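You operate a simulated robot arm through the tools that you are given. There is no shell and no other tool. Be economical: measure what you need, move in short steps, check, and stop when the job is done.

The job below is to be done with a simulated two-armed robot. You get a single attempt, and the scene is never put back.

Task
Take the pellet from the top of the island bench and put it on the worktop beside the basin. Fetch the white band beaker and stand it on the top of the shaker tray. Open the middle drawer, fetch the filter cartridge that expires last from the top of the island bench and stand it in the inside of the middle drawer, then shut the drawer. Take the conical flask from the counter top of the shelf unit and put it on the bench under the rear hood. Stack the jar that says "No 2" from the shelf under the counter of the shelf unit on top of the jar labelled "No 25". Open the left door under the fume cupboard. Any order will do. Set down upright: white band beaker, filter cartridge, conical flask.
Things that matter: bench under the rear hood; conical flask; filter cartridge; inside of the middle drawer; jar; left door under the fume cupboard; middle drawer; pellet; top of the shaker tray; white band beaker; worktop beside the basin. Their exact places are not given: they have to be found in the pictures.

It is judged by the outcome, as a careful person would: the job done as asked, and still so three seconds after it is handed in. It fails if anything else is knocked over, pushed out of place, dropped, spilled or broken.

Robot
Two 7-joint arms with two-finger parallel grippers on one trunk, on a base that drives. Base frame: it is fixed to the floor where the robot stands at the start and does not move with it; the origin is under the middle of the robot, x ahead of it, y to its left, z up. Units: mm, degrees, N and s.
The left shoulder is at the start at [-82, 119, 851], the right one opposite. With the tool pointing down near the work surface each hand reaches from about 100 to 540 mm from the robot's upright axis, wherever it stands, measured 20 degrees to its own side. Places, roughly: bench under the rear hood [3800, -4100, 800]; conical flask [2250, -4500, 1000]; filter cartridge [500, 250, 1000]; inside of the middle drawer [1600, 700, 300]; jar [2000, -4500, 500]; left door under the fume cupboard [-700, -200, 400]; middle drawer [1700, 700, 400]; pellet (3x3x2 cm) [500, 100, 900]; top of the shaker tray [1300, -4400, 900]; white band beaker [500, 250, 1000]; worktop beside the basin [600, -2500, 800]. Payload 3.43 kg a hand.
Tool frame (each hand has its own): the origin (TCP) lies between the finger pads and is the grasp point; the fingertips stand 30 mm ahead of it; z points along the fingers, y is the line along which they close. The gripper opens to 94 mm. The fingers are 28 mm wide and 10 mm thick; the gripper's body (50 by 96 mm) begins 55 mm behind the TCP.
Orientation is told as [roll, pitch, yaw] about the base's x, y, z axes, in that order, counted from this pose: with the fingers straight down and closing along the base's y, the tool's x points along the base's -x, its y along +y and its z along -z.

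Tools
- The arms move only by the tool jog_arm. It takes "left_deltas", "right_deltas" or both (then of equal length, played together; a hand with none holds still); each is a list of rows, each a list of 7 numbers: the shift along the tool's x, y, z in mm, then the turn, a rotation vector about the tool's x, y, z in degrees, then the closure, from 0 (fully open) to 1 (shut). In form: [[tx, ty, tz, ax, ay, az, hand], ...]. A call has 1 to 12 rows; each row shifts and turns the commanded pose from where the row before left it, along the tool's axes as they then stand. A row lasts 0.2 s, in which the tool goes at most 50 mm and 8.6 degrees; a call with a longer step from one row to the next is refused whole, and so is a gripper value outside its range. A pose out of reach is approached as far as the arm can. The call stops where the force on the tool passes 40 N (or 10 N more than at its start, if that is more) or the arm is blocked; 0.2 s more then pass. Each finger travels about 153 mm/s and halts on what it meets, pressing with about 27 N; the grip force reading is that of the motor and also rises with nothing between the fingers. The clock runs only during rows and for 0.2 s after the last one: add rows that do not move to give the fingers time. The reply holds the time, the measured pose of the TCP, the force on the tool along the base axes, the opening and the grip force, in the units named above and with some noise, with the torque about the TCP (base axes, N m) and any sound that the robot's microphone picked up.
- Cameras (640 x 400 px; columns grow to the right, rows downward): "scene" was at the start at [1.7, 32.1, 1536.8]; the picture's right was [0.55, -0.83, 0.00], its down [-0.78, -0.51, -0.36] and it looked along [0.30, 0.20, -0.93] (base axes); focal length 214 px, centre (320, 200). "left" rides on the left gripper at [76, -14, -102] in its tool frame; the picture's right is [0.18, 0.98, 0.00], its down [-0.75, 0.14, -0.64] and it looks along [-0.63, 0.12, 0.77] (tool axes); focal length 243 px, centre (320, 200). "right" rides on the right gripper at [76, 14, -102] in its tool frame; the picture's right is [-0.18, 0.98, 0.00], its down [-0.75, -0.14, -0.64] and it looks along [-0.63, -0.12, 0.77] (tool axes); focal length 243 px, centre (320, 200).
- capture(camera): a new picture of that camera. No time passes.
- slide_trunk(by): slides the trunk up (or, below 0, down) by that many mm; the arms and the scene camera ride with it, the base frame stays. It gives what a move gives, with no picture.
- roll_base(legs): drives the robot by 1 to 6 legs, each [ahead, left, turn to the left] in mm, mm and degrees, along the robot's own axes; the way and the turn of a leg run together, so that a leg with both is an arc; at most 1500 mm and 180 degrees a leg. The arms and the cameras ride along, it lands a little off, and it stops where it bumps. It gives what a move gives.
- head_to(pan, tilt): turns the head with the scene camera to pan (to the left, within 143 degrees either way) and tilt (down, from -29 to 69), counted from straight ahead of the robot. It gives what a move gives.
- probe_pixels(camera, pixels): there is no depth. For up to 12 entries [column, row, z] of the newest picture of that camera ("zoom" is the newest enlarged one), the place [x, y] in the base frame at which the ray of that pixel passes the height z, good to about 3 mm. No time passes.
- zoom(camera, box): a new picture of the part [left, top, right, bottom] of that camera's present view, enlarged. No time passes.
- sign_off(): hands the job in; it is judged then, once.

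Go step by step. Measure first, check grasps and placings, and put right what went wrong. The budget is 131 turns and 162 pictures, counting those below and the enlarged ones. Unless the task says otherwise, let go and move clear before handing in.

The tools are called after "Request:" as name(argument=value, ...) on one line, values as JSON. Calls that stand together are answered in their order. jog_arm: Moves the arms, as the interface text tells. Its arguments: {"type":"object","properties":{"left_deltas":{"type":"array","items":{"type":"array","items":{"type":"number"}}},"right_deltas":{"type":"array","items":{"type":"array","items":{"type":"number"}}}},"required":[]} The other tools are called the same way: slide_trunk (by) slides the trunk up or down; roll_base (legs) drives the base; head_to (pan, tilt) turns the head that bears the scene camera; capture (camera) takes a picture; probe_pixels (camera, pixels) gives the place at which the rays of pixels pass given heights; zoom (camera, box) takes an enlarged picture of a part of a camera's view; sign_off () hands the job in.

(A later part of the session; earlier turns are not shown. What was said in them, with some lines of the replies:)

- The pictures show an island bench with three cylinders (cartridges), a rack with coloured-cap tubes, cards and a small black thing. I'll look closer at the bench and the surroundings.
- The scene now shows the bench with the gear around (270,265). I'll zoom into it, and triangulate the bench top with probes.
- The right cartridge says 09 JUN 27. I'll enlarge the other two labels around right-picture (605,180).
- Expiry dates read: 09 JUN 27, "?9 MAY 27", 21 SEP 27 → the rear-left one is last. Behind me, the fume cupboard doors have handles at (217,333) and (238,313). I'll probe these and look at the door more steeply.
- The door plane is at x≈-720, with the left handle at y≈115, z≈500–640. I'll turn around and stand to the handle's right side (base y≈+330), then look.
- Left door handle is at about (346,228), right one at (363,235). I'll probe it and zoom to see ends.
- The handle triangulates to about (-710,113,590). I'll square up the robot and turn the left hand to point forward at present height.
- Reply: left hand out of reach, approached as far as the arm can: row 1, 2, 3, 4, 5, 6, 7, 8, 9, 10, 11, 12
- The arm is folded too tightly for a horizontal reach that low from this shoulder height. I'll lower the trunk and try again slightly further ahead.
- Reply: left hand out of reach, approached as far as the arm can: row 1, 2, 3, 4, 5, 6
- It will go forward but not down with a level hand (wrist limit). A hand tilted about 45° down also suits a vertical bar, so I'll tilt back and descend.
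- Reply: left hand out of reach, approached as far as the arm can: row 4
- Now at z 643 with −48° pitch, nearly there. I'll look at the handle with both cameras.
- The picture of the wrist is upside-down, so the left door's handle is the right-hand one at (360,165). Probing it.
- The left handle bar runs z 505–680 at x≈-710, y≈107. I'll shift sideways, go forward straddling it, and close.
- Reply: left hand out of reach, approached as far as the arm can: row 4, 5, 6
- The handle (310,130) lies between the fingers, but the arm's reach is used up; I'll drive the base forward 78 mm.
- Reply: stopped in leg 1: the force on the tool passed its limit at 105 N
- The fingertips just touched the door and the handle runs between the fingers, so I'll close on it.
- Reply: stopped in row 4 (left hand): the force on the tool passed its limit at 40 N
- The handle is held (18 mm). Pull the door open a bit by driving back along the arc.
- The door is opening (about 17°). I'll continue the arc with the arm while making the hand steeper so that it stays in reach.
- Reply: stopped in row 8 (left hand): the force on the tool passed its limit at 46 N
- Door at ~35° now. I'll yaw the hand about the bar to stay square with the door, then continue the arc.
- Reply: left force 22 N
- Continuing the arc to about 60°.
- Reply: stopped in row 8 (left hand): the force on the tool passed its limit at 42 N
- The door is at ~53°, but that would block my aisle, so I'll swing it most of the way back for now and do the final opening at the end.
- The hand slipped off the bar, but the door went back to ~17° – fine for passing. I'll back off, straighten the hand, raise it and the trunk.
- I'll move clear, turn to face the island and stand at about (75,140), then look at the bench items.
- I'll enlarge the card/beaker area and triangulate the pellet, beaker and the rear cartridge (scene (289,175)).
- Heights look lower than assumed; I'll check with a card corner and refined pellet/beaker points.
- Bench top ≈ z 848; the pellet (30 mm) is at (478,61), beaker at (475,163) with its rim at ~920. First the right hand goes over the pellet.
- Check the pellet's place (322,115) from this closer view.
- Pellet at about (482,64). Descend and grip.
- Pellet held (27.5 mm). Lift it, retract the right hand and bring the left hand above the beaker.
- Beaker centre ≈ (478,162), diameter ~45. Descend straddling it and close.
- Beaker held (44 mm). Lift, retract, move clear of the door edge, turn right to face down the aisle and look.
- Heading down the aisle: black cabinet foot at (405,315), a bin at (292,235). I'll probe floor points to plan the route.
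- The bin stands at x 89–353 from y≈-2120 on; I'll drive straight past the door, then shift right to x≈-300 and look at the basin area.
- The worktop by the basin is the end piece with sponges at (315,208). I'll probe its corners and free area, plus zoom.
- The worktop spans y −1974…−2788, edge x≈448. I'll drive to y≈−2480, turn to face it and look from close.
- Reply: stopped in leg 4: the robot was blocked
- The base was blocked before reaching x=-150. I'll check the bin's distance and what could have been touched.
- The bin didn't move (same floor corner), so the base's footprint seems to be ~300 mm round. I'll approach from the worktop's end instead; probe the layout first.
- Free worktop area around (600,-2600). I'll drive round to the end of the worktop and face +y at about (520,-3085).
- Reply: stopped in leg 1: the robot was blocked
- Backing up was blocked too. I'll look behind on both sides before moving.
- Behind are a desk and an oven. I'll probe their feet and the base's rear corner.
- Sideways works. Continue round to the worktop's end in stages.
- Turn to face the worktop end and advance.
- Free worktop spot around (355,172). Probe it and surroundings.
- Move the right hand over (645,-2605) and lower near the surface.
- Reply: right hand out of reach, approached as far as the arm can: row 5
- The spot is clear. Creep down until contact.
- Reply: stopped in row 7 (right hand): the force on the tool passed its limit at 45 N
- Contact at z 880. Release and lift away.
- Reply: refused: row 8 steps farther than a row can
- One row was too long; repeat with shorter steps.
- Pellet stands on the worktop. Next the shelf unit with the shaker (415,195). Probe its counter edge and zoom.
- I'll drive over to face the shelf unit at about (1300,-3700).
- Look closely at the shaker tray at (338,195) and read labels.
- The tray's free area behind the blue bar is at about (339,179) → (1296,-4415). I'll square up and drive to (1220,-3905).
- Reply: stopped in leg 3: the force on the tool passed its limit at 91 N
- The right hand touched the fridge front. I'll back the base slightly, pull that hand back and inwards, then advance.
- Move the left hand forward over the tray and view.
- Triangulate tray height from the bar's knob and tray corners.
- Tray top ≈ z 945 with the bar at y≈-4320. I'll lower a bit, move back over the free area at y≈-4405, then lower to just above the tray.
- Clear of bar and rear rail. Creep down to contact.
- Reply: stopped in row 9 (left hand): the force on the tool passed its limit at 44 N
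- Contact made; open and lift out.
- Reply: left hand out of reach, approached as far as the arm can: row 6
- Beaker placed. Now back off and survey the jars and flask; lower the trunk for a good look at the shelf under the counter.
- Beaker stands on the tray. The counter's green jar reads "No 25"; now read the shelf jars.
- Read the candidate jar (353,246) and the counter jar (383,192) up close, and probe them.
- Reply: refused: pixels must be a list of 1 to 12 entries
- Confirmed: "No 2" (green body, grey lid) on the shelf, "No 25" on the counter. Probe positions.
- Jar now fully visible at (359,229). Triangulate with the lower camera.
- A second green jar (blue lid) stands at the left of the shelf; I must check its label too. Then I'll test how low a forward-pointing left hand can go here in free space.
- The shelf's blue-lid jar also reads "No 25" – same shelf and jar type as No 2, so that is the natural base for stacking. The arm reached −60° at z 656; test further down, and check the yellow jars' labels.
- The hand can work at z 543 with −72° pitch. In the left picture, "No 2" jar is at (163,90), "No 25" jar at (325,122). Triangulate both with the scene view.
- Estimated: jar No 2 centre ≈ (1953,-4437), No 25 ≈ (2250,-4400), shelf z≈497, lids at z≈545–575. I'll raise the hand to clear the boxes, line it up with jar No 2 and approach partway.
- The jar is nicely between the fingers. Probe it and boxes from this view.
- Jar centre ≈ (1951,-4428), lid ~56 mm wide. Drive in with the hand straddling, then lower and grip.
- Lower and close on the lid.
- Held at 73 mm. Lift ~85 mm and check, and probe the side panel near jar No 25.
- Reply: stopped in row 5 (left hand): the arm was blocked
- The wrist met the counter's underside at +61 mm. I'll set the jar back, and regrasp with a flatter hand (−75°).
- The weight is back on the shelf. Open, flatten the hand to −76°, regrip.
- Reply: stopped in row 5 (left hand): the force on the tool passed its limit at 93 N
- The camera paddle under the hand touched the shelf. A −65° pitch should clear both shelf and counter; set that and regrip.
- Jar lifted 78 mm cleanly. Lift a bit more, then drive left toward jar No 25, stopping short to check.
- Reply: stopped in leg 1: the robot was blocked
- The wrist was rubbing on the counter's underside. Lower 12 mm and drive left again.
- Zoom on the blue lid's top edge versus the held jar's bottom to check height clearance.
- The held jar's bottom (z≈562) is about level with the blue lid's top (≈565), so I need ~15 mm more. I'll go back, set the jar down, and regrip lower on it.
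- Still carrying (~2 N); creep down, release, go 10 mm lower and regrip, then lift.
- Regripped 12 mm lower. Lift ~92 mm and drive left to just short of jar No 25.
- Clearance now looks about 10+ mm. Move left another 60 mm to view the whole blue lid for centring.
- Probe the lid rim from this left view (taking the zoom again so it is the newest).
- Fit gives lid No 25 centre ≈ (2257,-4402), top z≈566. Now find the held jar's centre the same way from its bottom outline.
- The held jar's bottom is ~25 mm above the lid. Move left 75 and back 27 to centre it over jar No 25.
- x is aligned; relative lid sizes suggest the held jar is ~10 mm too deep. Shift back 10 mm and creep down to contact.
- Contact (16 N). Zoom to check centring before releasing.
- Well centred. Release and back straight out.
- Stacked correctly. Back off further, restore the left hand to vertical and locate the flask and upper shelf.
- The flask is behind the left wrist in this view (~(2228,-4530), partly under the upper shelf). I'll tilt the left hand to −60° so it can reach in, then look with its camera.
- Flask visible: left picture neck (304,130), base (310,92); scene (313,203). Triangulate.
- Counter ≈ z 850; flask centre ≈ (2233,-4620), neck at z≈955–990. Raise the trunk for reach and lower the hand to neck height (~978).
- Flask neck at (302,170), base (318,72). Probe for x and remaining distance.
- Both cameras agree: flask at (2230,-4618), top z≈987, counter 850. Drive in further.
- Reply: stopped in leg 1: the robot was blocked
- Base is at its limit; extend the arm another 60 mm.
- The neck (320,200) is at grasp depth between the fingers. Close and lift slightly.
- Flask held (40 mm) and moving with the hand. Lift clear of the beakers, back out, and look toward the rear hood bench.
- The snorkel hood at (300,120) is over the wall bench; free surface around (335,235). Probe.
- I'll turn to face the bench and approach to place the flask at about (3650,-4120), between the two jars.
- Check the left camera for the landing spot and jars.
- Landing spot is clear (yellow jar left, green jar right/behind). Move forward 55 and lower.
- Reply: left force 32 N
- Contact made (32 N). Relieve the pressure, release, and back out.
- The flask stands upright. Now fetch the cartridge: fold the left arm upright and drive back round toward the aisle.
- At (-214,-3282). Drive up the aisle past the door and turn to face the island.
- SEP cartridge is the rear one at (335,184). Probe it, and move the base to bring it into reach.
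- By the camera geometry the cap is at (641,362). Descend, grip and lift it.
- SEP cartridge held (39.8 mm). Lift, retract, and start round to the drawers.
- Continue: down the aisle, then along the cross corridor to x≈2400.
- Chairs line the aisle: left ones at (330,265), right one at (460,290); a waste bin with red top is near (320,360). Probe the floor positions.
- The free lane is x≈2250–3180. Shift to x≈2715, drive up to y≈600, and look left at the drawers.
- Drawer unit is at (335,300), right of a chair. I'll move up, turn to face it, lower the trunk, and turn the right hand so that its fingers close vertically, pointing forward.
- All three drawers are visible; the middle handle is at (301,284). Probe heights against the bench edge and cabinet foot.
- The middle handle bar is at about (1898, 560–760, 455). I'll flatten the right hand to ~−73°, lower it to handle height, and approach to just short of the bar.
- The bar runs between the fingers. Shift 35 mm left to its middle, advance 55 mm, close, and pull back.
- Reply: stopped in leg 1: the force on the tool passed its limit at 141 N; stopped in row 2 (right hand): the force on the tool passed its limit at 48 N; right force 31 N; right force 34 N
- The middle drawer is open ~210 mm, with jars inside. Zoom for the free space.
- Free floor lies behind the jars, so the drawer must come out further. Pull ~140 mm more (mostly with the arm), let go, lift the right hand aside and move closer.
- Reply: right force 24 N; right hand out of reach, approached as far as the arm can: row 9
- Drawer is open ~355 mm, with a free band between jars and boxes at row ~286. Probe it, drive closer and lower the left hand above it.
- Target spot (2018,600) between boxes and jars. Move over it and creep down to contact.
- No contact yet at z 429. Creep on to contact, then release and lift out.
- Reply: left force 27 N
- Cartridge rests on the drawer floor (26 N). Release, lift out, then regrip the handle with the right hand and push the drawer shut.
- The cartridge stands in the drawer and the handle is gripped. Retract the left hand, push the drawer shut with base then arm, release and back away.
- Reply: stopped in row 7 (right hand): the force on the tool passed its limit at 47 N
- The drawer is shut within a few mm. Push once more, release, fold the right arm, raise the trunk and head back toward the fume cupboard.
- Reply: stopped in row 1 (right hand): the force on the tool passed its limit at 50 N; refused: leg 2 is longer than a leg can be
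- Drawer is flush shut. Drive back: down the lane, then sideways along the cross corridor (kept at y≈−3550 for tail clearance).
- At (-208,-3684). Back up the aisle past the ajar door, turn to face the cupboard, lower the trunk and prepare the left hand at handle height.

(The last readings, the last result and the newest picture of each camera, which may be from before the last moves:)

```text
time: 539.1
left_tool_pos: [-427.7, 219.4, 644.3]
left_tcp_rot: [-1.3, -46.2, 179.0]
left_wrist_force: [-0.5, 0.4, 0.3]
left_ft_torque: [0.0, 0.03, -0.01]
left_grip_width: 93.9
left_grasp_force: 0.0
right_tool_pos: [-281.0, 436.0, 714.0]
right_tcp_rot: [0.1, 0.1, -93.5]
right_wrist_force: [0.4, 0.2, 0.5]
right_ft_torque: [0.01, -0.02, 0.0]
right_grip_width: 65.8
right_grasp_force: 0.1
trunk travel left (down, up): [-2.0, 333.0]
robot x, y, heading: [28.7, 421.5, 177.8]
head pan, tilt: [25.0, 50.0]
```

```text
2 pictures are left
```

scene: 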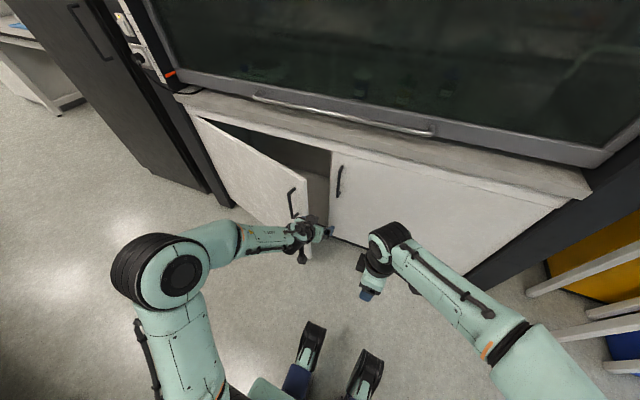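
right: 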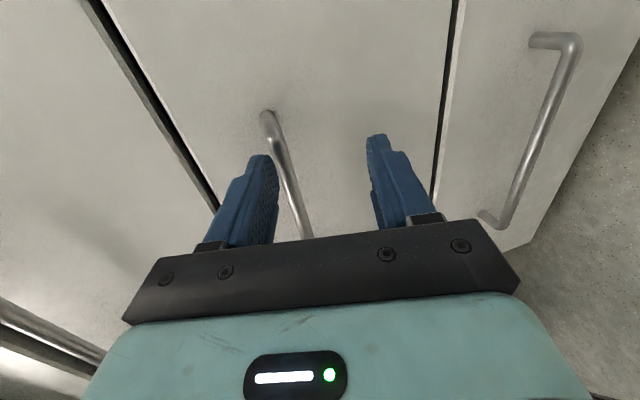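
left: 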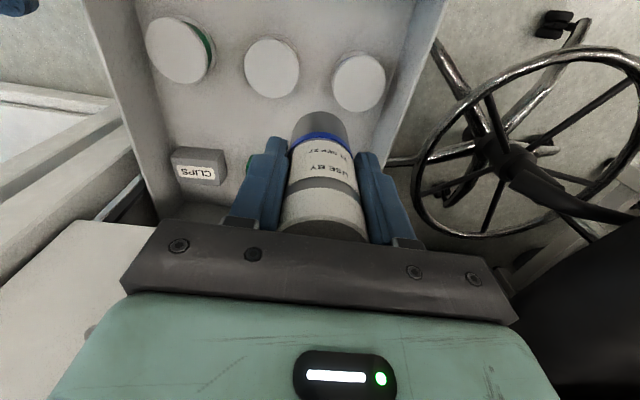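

The door is still ajar with its handle near (-509,80). Align the base, extend the hand over the bar and grip it.

Request:
roll_base(legs=[[4, 124, 2]])

Request:
jog_arm(left_deltas=[[-20, 0, 21, 0, 0, 0, 0], [-20, 0, 21, 0, 0, 0, 0], [-18, 0, 18, 0, 0, 0, 0]])

Request:
capture(camera="left")

```text
time: 540.8
left_tool_pos: [-428.9, 83.6, 645.6]
left_tcp_rot: [0.5, -46.8, 178.1]
left_wrist_force: [0.3, -0.9, 0.9]
left_ft_torque: [0.02, 0.01, 0.0]
left_grip_width: 93.7
left_grasp_force: 0.0
right_tool_pos: [-288.0, 304.8, 712.9]
right_tcp_rot: [0.2, 0.2, -91.4]
right_wrist_force: [0.6, 0.0, -0.1]
right_ft_torque: [0.0, 0.02, 0.0]
right_grip_width: 65.7
right_grasp_force: 0.1
trunk travel left (down, up): [-2.0, 333.0]
robot x, y, heading: [25.2, 301.1, 179.9]
head pan, tilt: [25.0, 50.0]
```

```text
time: 541.6
left_tool_pos: [-511.8, 88.7, 648.6]
left_tcp_rot: [0.4, -46.8, 178.0]
left_wrist_force: [1.4, 5.0, -2.5]
left_ft_torque: [0.03, -0.04, -0.24]
left_grip_width: 93.9
left_grasp_force: 0.1
right_tool_pos: [-289.7, 305.1, 713.2]
right_tcp_rot: [0.2, 0.2, -91.4]
right_wrist_force: [0.1, -0.6, 0.9]
right_ft_torque: [0.02, 0.0, 0.01]
right_grip_width: 66.0
right_grasp_force: 0.1
trunk travel left (down, up): [-2.0, 333.0]
robot x, y, heading: [23.4, 297.2, 179.7]
head pan, tilt: [25.0, 50.0]
```

```text
1 pictures are left
```

left: 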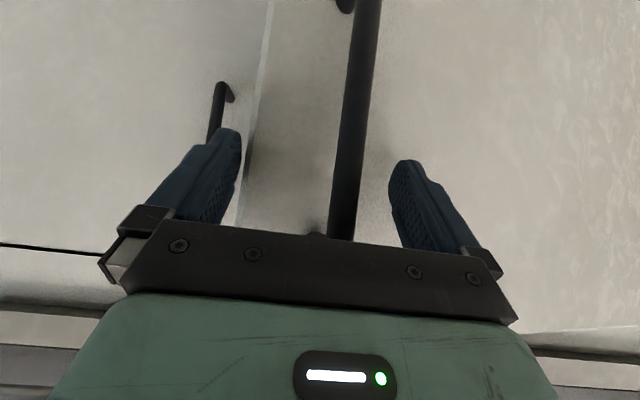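

The bar is between the fingers, slightly toward the left finger. Centre, close, and replay the opening arc.

Request:
jog_arm(left_deltas=[[0, 14, 0, 0, 0, 0, 0.3], [0, 0, 0, 0, 0, 0, 0.7], [0, 0, 0, 0, 0, 0, 1], [0, 0, 0, 0, 0, 0, 1], [0, 0, 0, 0, 0, 0, 1]])

Request:
jog_arm(left_deltas=[[11.6, 5, -12.4, 0, 4, 0, 1], [12.4, 6, -11.6, 0, 4, 0, 1], [18.7, 10, -15.1, 0, 4, 0, 1], [19.7, 11, -13.8, 0, 4, 0, 1], [19.7, 12, -11.8, 0, 4, 0, 1], [20.5, 12, -10.4, 0, 4, 0, 1], [20.3, 14, -8.6, 0, 4, 0, 1]])

Request:
jog_arm(left_deltas=[[0, 0, 0, 0, 0, 7, 1], [0, 0, 0, 0, 0, 7, 1], [0, 0, 0, 0, 0, 7, 1], [0, 0, 0, 0, 0, 7, 1]])

Request:
jog_arm(left_deltas=[[24.5, 3.2, -6.2, 0, 0, 2.5, 1], [24.5, 3.2, -6, 0, 0, 2.5, 1], [24.5, 3.2, -5.8, 0, 0, 2.5, 1], [24.5, 3.2, -5.6, 0, 0, 2.5, 1], [24.5, 3.2, -5.4, 0, 0, 2.5, 1], [24.5, 3.2, -5.2, 0, 0, 2.5, 1], [24.5, 3.2, -5, 0, 0, 2.5, 1]])

```text
time: 542.1
left_tool_pos: [-511.2, 100.8, 647.9]
left_tcp_rot: [-1.7, -47.0, 176.3]
left_wrist_force: [3.8, 19.8, -1.9]
left_ft_torque: [0.69, 0.62, -1.44]
left_grip_width: 64.0
left_grasp_force: 27.0
right_tool_pos: [-287.9, 307.6, 713.2]
right_tcp_rot: [0.1, -0.1, -91.5]
right_wrist_force: [-0.2, -0.2, 0.1]
right_ft_torque: [-0.02, -0.05, 0.01]
right_grip_width: 65.8
right_grasp_force: 0.1
trunk travel left (down, up): [-2.0, 333.0]
robot x, y, heading: [21.7, 300.9, 179.9]
head pan, tilt: [25.0, 50.0]
stopped in row 2 (left hand): the force on the tool passed its limit at 48 N (the readings are from after the stop); the commanded pose is now the measured one
```

```text
time: 542.7
left_tool_pos: [-481.7, 92.7, 650.8]
left_tcp_rot: [-1.8, -40.1, 175.9]
left_wrist_force: [-2.6, -1.4, 3.4]
left_ft_torque: [1.18, -1.13, -2.14]
left_grip_width: 63.9
left_grasp_force: 44.6
right_tool_pos: [-288.0, 307.2, 712.6]
right_tcp_rot: [0.3, 0.1, -91.6]
right_wrist_force: [-0.4, 0.3, 0.6]
right_ft_torque: [-0.01, 0.0, 0.01]
right_grip_width: 65.8
right_grasp_force: 0.1
trunk travel left (down, up): [-2.0, 333.0]
robot x, y, heading: [23.1, 299.9, 179.7]
head pan, tilt: [25.0, 50.0]
stopped in row 3 (left hand): the force on the tool passed its limit at 50 N (the readings are from after the stop); the commanded pose is now the measured one
```

```text
time: 543.4
left_tool_pos: [-479.6, 67.7, 649.2]
left_tcp_rot: [10.5, -38.4, 160.7]
left_wrist_force: [-0.7, -3.2, -4.3]
left_ft_torque: [2.49, 0.71, 0.21]
left_grip_width: 21.6
left_grasp_force: 44.9
right_tool_pos: [-287.9, 306.1, 713.2]
right_tcp_rot: [0.1, 0.1, -91.6]
right_wrist_force: [-0.3, -0.2, 0.2]
right_ft_torque: [0.01, -0.01, 0.02]
right_grip_width: 65.9
right_grasp_force: 0.0
trunk travel left (down, up): [-2.0, 333.0]
robot x, y, heading: [20.7, 300.9, 179.8]
head pan, tilt: [25.0, 50.0]
stopped in row 3 (left hand): the force on the tool passed its limit at 65 N (the readings are from after the stop); the commanded pose is now the measured one
```

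```text
time: 544.0
left_tool_pos: [-449.8, 56.6, 642.8]
left_tcp_rot: [14.3, -39.3, 154.2]
left_wrist_force: [-0.3, 0.7, 6.2]
left_ft_torque: [2.47, -0.39, -0.07]
left_grip_width: 23.9
left_grasp_force: 45.0
right_tool_pos: [-288.1, 307.4, 712.2]
right_tcp_rot: [0.3, 0.2, -91.5]
right_wrist_force: [-0.5, 0.2, -0.5]
right_ft_torque: [0.01, 0.01, 0.0]
right_grip_width: 65.8
right_grasp_force: 0.0
trunk travel left (down, up): [-2.0, 333.0]
robot x, y, heading: [23.6, 301.1, 179.5]
head pan, tilt: [25.0, 50.0]
stopped in row 3 (left hand): the force on the tool passed its limit at 59 N (the readings are from after the stop); the commanded pose is now the measured one
5 turns are left
```

The bar is gripped (24 mm) with the door at ~23°, and 5 turns are left. Pull on with the base along the arc, then the arm.

Request:
roll_base(legs=[[-35, 12, 0], [-34, 15, 0], [-35, 22, 0], [-34, 25, 0]])

Request:
jog_arm(left_deltas=[[17, 7.3, -10.5, 1.7, 3.6, 2.5, 1], [17, 7.3, -10, 1.7, 3.6, 2.5, 1], [17.5, 7, -9, 1.9, 3.5, 2.5, 1], [18, 7, -8, 2, 3.4, 2.5, 1]])

Request:
jog_arm(left_deltas=[[18.8, 6.1, -6, 0, 0, 2.5, 1], [18.8, 6.1, -6, 0, 0, 2.5, 1], [18.8, 6.1, -6, 0, 0, 2.5, 1], [18.8, 6.1, -6, 0, 0, 2.5, 1]])

```text
time: 546.3
left_tool_pos: [-311.9, -21.3, 642.4]
left_tcp_rot: [14.5, -39.0, 154.2]
left_wrist_force: [-12.6, -17.2, 9.4]
left_ft_torque: [2.24, 0.55, 0.01]
left_grip_width: 23.8
left_grasp_force: 44.5
right_tool_pos: [-149.3, 232.7, 713.1]
right_tcp_rot: [0.2, 0.1, -91.5]
right_wrist_force: [0.1, -0.5, -0.1]
right_ft_torque: [0.0, 0.01, -0.01]
right_grip_width: 65.7
right_grasp_force: 0.0
trunk travel left (down, up): [-2.0, 333.0]
robot x, y, heading: [162.4, 227.5, 179.7]
head pan, tilt: [25.0, 50.0]
```

```text
time: 547.3
left_tool_pos: [-249.3, -74.3, 641.2]
left_tcp_rot: [10.9, -23.0, 146.5]
left_wrist_force: [12.9, 12.3, 11.0]
left_ft_torque: [3.19, -0.21, 0.07]
left_grip_width: 27.0
left_grasp_force: 45.3
right_tool_pos: [-148.8, 233.5, 713.2]
right_tcp_rot: [0.2, 0.2, -91.5]
right_wrist_force: [-0.7, -0.4, -0.3]
right_ft_torque: [0.0, 0.0, 0.02]
right_grip_width: 65.8
right_grasp_force: 0.1
trunk travel left (down, up): [-2.0, 333.0]
robot x, y, heading: [162.9, 227.7, 179.7]
head pan, tilt: [25.0, 50.0]
```

```text
time: 548.2
left_tool_pos: [-207.9, -120.4, 638.3]
left_tcp_rot: [13.3, -21.4, 138.7]
left_wrist_force: [5.2, 4.8, 20.8]
left_ft_torque: [2.05, -2.6, 0.28]
left_grip_width: 28.0
left_grasp_force: 45.3
right_tool_pos: [-149.6, 233.4, 713.9]
right_tcp_rot: [0.2, 0.2, -91.4]
right_wrist_force: [0.2, 0.0, 0.3]
right_ft_torque: [-0.01, -0.03, 0.02]
right_grip_width: 65.9
right_grasp_force: 0.1
trunk travel left (down, up): [-2.0, 333.0]
robot x, y, heading: [162.3, 227.4, 179.7]
head pan, tilt: [25.0, 50.0]
stopped in row 4 (left hand): the force on the tool passed its limit at 45 N (the readings are from after the stop); the commanded pose is now the measured one
4 turns are left
```

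Door at ~52°. Continue with the base along the arc to ~66°, then release and look.

Request:
roll_base(legs=[[-18, 24, 0], [-18, 28, 0], [-20, 35, 0], [-19, 39, 0]])

Request:
roll_base(legs=[[-15, 38, 0], [-13, 40, 0]])

```text
time: 549.2
left_tool_pos: [-186.9, -142.2, 639.8]
left_tcp_rot: [12.9, -21.3, 138.6]
left_wrist_force: [0.7, 1.0, 13.1]
left_ft_torque: [1.7, -2.5, 0.23]
left_grip_width: 27.0
left_grasp_force: 44.6
right_tool_pos: [-129.9, 206.0, 712.9]
right_tcp_rot: [0.1, 0.1, -91.4]
right_wrist_force: [0.2, -1.5, -0.1]
right_ft_torque: [0.02, -0.02, -0.05]
right_grip_width: 65.8
right_grasp_force: 0.1
trunk travel left (down, up): [-2.0, 333.0]
robot x, y, heading: [181.1, 204.9, 179.7]
head pan, tilt: [25.0, 50.0]
stopped in leg 1: the force on the tool passed its limit at 41 N (the readings are from after the stop); the commanded pose is now the measured one
```

```text
time: 550.2
left_tool_pos: [-176.5, -155.1, 638.8]
left_tcp_rot: [11.8, -21.4, 138.3]
left_wrist_force: [1.8, 0.3, 12.1]
left_ft_torque: [1.74, -2.22, 0.34]
left_grip_width: 26.3
left_grasp_force: 45.1
right_tool_pos: [-121.2, 186.8, 712.7]
right_tcp_rot: [0.2, 0.2, -91.4]
right_wrist_force: [-0.2, 0.8, -1.1]
right_ft_torque: [0.02, 0.03, 0.01]
right_grip_width: 65.9
right_grasp_force: 0.0
trunk travel left (down, up): [-2.0, 333.0]
robot x, y, heading: [185.2, 183.3, 180.1]
head pan, tilt: [25.0, 50.0]
stopped in leg 1: the force on the tool passed its limit at 47 N (the readings are from after the stop); the commanded pose is now the measured one
3 turns are left
```

Door at ~57°. Yaw the hand to relieve, then pull further in small steps.

Request:
jog_arm(left_deltas=[[0, 0, 0, 0, 0, 5, 1], [0, 0, 0, 0, 0, 5, 1], [0, 0, 0, 0, 0, 5, 1]])

Request:
roll_base(legs=[[-14, 25, 0], [-14, 28, 0], [-12, 30, 0]])

Request:
roll_base(legs=[[-12, 28, 0], [-11, 30, 0]])

Request:
roll_base(legs=[[-10, 28, 0], [-9, 30, 0]])

```text
time: 551.0
left_tool_pos: [-176.8, -156.2, 638.6]
left_tcp_rot: [16.8, -18.4, 124.4]
left_wrist_force: [10.4, 2.3, 31.4]
left_ft_torque: [10.11, -0.62, 2.76]
left_grip_width: 32.0
left_grasp_force: 44.2
right_tool_pos: [-121.5, 187.3, 714.1]
right_tcp_rot: [0.0, 0.1, -91.4]
right_wrist_force: [-0.4, -0.8, 0.1]
right_ft_torque: [-0.01, -0.02, 0.05]
right_grip_width: 65.7
right_grasp_force: 0.1
trunk travel left (down, up): [-2.0, 333.0]
robot x, y, heading: [187.7, 183.9, 180.1]
head pan, tilt: [25.0, 50.0]
```

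```text
time: 551.8
left_tool_pos: [-171.1, -160.7, 639.0]
left_tcp_rot: [16.1, -18.9, 124.7]
left_wrist_force: [1.5, 0.3, 11.5]
left_ft_torque: [2.75, -1.7, 0.73]
left_grip_width: 30.8
left_grasp_force: 45.1
right_tool_pos: [-115.2, 175.4, 713.3]
right_tcp_rot: [0.3, 0.1, -91.4]
right_wrist_force: [-0.4, 0.4, 0.6]
right_ft_torque: [0.0, -0.08, -0.01]
right_grip_width: 65.7
right_grasp_force: 0.1
trunk travel left (down, up): [-2.0, 333.0]
robot x, y, heading: [193.8, 166.5, 180.1]
head pan, tilt: [25.0, 50.0]
stopped in leg 1: the robot was blocked; the commanded pose is now the measured one
```

```text
time: 552.7
left_tool_pos: [-165.4, -169.3, 639.3]
left_tcp_rot: [15.5, -19.0, 124.3]
left_wrist_force: [-0.2, -0.1, 9.1]
left_ft_torque: [1.14, -2.41, 0.26]
left_grip_width: 30.4
left_grasp_force: 44.6
right_tool_pos: [-110.6, 162.8, 713.7]
right_tcp_rot: [0.4, 0.1, -91.6]
right_wrist_force: [0.2, 0.0, 0.3]
right_ft_torque: [0.0, -0.02, -0.03]
right_grip_width: 65.8
right_grasp_force: 0.0
trunk travel left (down, up): [-2.0, 333.0]
robot x, y, heading: [202.0, 157.4, 179.8]
head pan, tilt: [25.0, 50.0]
stopped in leg 1: the robot was blocked; the commanded pose is now the measured one
```

```text
time: 553.6
left_tool_pos: [-155.0, -183.2, 639.7]
left_tcp_rot: [14.8, -19.2, 123.8]
left_wrist_force: [2.3, 1.6, 11.6]
left_ft_torque: [1.08, -2.66, 0.21]
left_grip_width: 29.7
left_grasp_force: 44.4
right_tool_pos: [-102.5, 142.1, 711.9]
right_tcp_rot: [0.3, 0.1, -91.5]
right_wrist_force: [0.4, -0.7, -0.5]
right_ft_torque: [-0.01, 0.02, -0.02]
right_grip_width: 65.7
right_grasp_force: 0.0
trunk travel left (down, up): [-2.0, 333.0]
robot x, y, heading: [209.0, 137.1, 180.0]
head pan, tilt: [25.0, 50.0]
stopped in leg 1: the robot was blocked; the commanded pose is now the measured one
2 turns are left
```

Door at ~61°. One more small pull, then release, draw the hand up off the bar, and take the last picture.

Request:
roll_base(legs=[[-10, 26, 0]])

Request:
jog_arm(left_deltas=[[0, 0, 0, 0, 0, 0, 0.5], [0, 0, 0, 0, 0, 0, 0], [0, 0, 0, 0, 0, 0, 0], [0, 0, -20, 0, 0, 0, 0], [0, 0, -40, 0, 0, 0, 0], [0, 0, -45, 0, 0, 0, 0], [0, 0, -45, 0, 0, 0, 0]])

Request:
capture(camera="scene")

```text
time: 554.6
left_tool_pos: [-145.0, -198.2, 638.7]
left_tcp_rot: [14.0, -19.5, 123.2]
left_wrist_force: [2.2, 0.5, 12.1]
left_ft_torque: [0.99, -2.67, 0.24]
left_grip_width: 28.8
left_grasp_force: 45.1
right_tool_pos: [-94.5, 121.9, 711.9]
right_tcp_rot: [0.3, 0.1, -91.5]
right_wrist_force: [0.2, -0.1, -0.5]
right_ft_torque: [0.0, 0.0, 0.04]
right_grip_width: 65.9
right_grasp_force: 0.0
trunk travel left (down, up): [-2.0, 333.0]
robot x, y, heading: [220.2, 116.4, 179.9]
head pan, tilt: [25.0, 50.0]
stopped in leg 1: the robot was blocked; the commanded pose is now the measured one
```

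```text
time: 556.2
left_tool_pos: [-87.1, -219.2, 774.7]
left_tcp_rot: [14.2, -19.3, 122.9]
left_wrist_force: [-0.7, -0.2, -0.1]
left_ft_torque: [-0.02, 0.02, -0.02]
left_grip_width: 93.9
left_grasp_force: 0.1
right_tool_pos: [-93.8, 121.9, 711.8]
right_tcp_rot: [0.3, 0.2, -91.5]
right_wrist_force: [0.5, -0.4, -0.2]
right_ft_torque: [-0.01, 0.03, 0.03]
right_grip_width: 65.5
right_grasp_force: 0.0
trunk travel left (down, up): [-2.0, 333.0]
robot x, y, heading: [216.5, 117.9, 179.7]
head pan, tilt: [25.0, 50.0]
```

```text
0 pictures are left
1 turns are left
```

scene: 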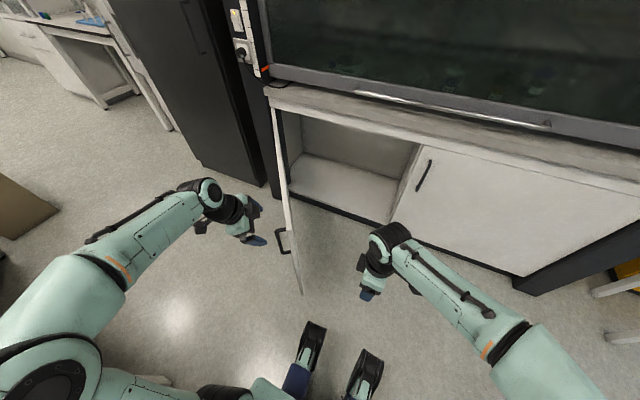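

The last picture shows the left door standing wide open (its edge at (295,290)) and the hand clear of the handle, so I am handing the job in.

Request:
sign_off()

```text
The job is handed in.
```

I did every part of the job and handed it in, but the choice of "No 25" jar was a judgement call. The last placings I could see all looked right.

- **Pellet:** it sits on the worktop beside the basin, between the sponges and the measuring jug.
- **White band beaker:** it stands upright on the shaker tray, behind the blue bar.
- **Filter cartridge:** I took the one marked 21 SEP 27; the other two read 09 JUN 27 and a date in MAY 27. It stood upright in the middle drawer, between the jars and the boxes, before I shut the drawer; the drawer looks flush.
- **Conical flask:** it stands upright on the wall bench under the rear hood, between the yellow-lidded jar and the green jar.
- **Jar "No 2":** there are two jars marked "No 25", one on the counter and one on the shelf under it. I stacked "No 2" on the shelf one because it sat on the same shelf and is the same kind of jar.
- **Left door:** it is open to roughly 60 degrees or a little more, because the base kept getting blocked when I tried to pull it further.

Along the way a hand touched the fridge front, and the base was blocked near the bins and again at the shelf unit. I saw nothing fall or shift.
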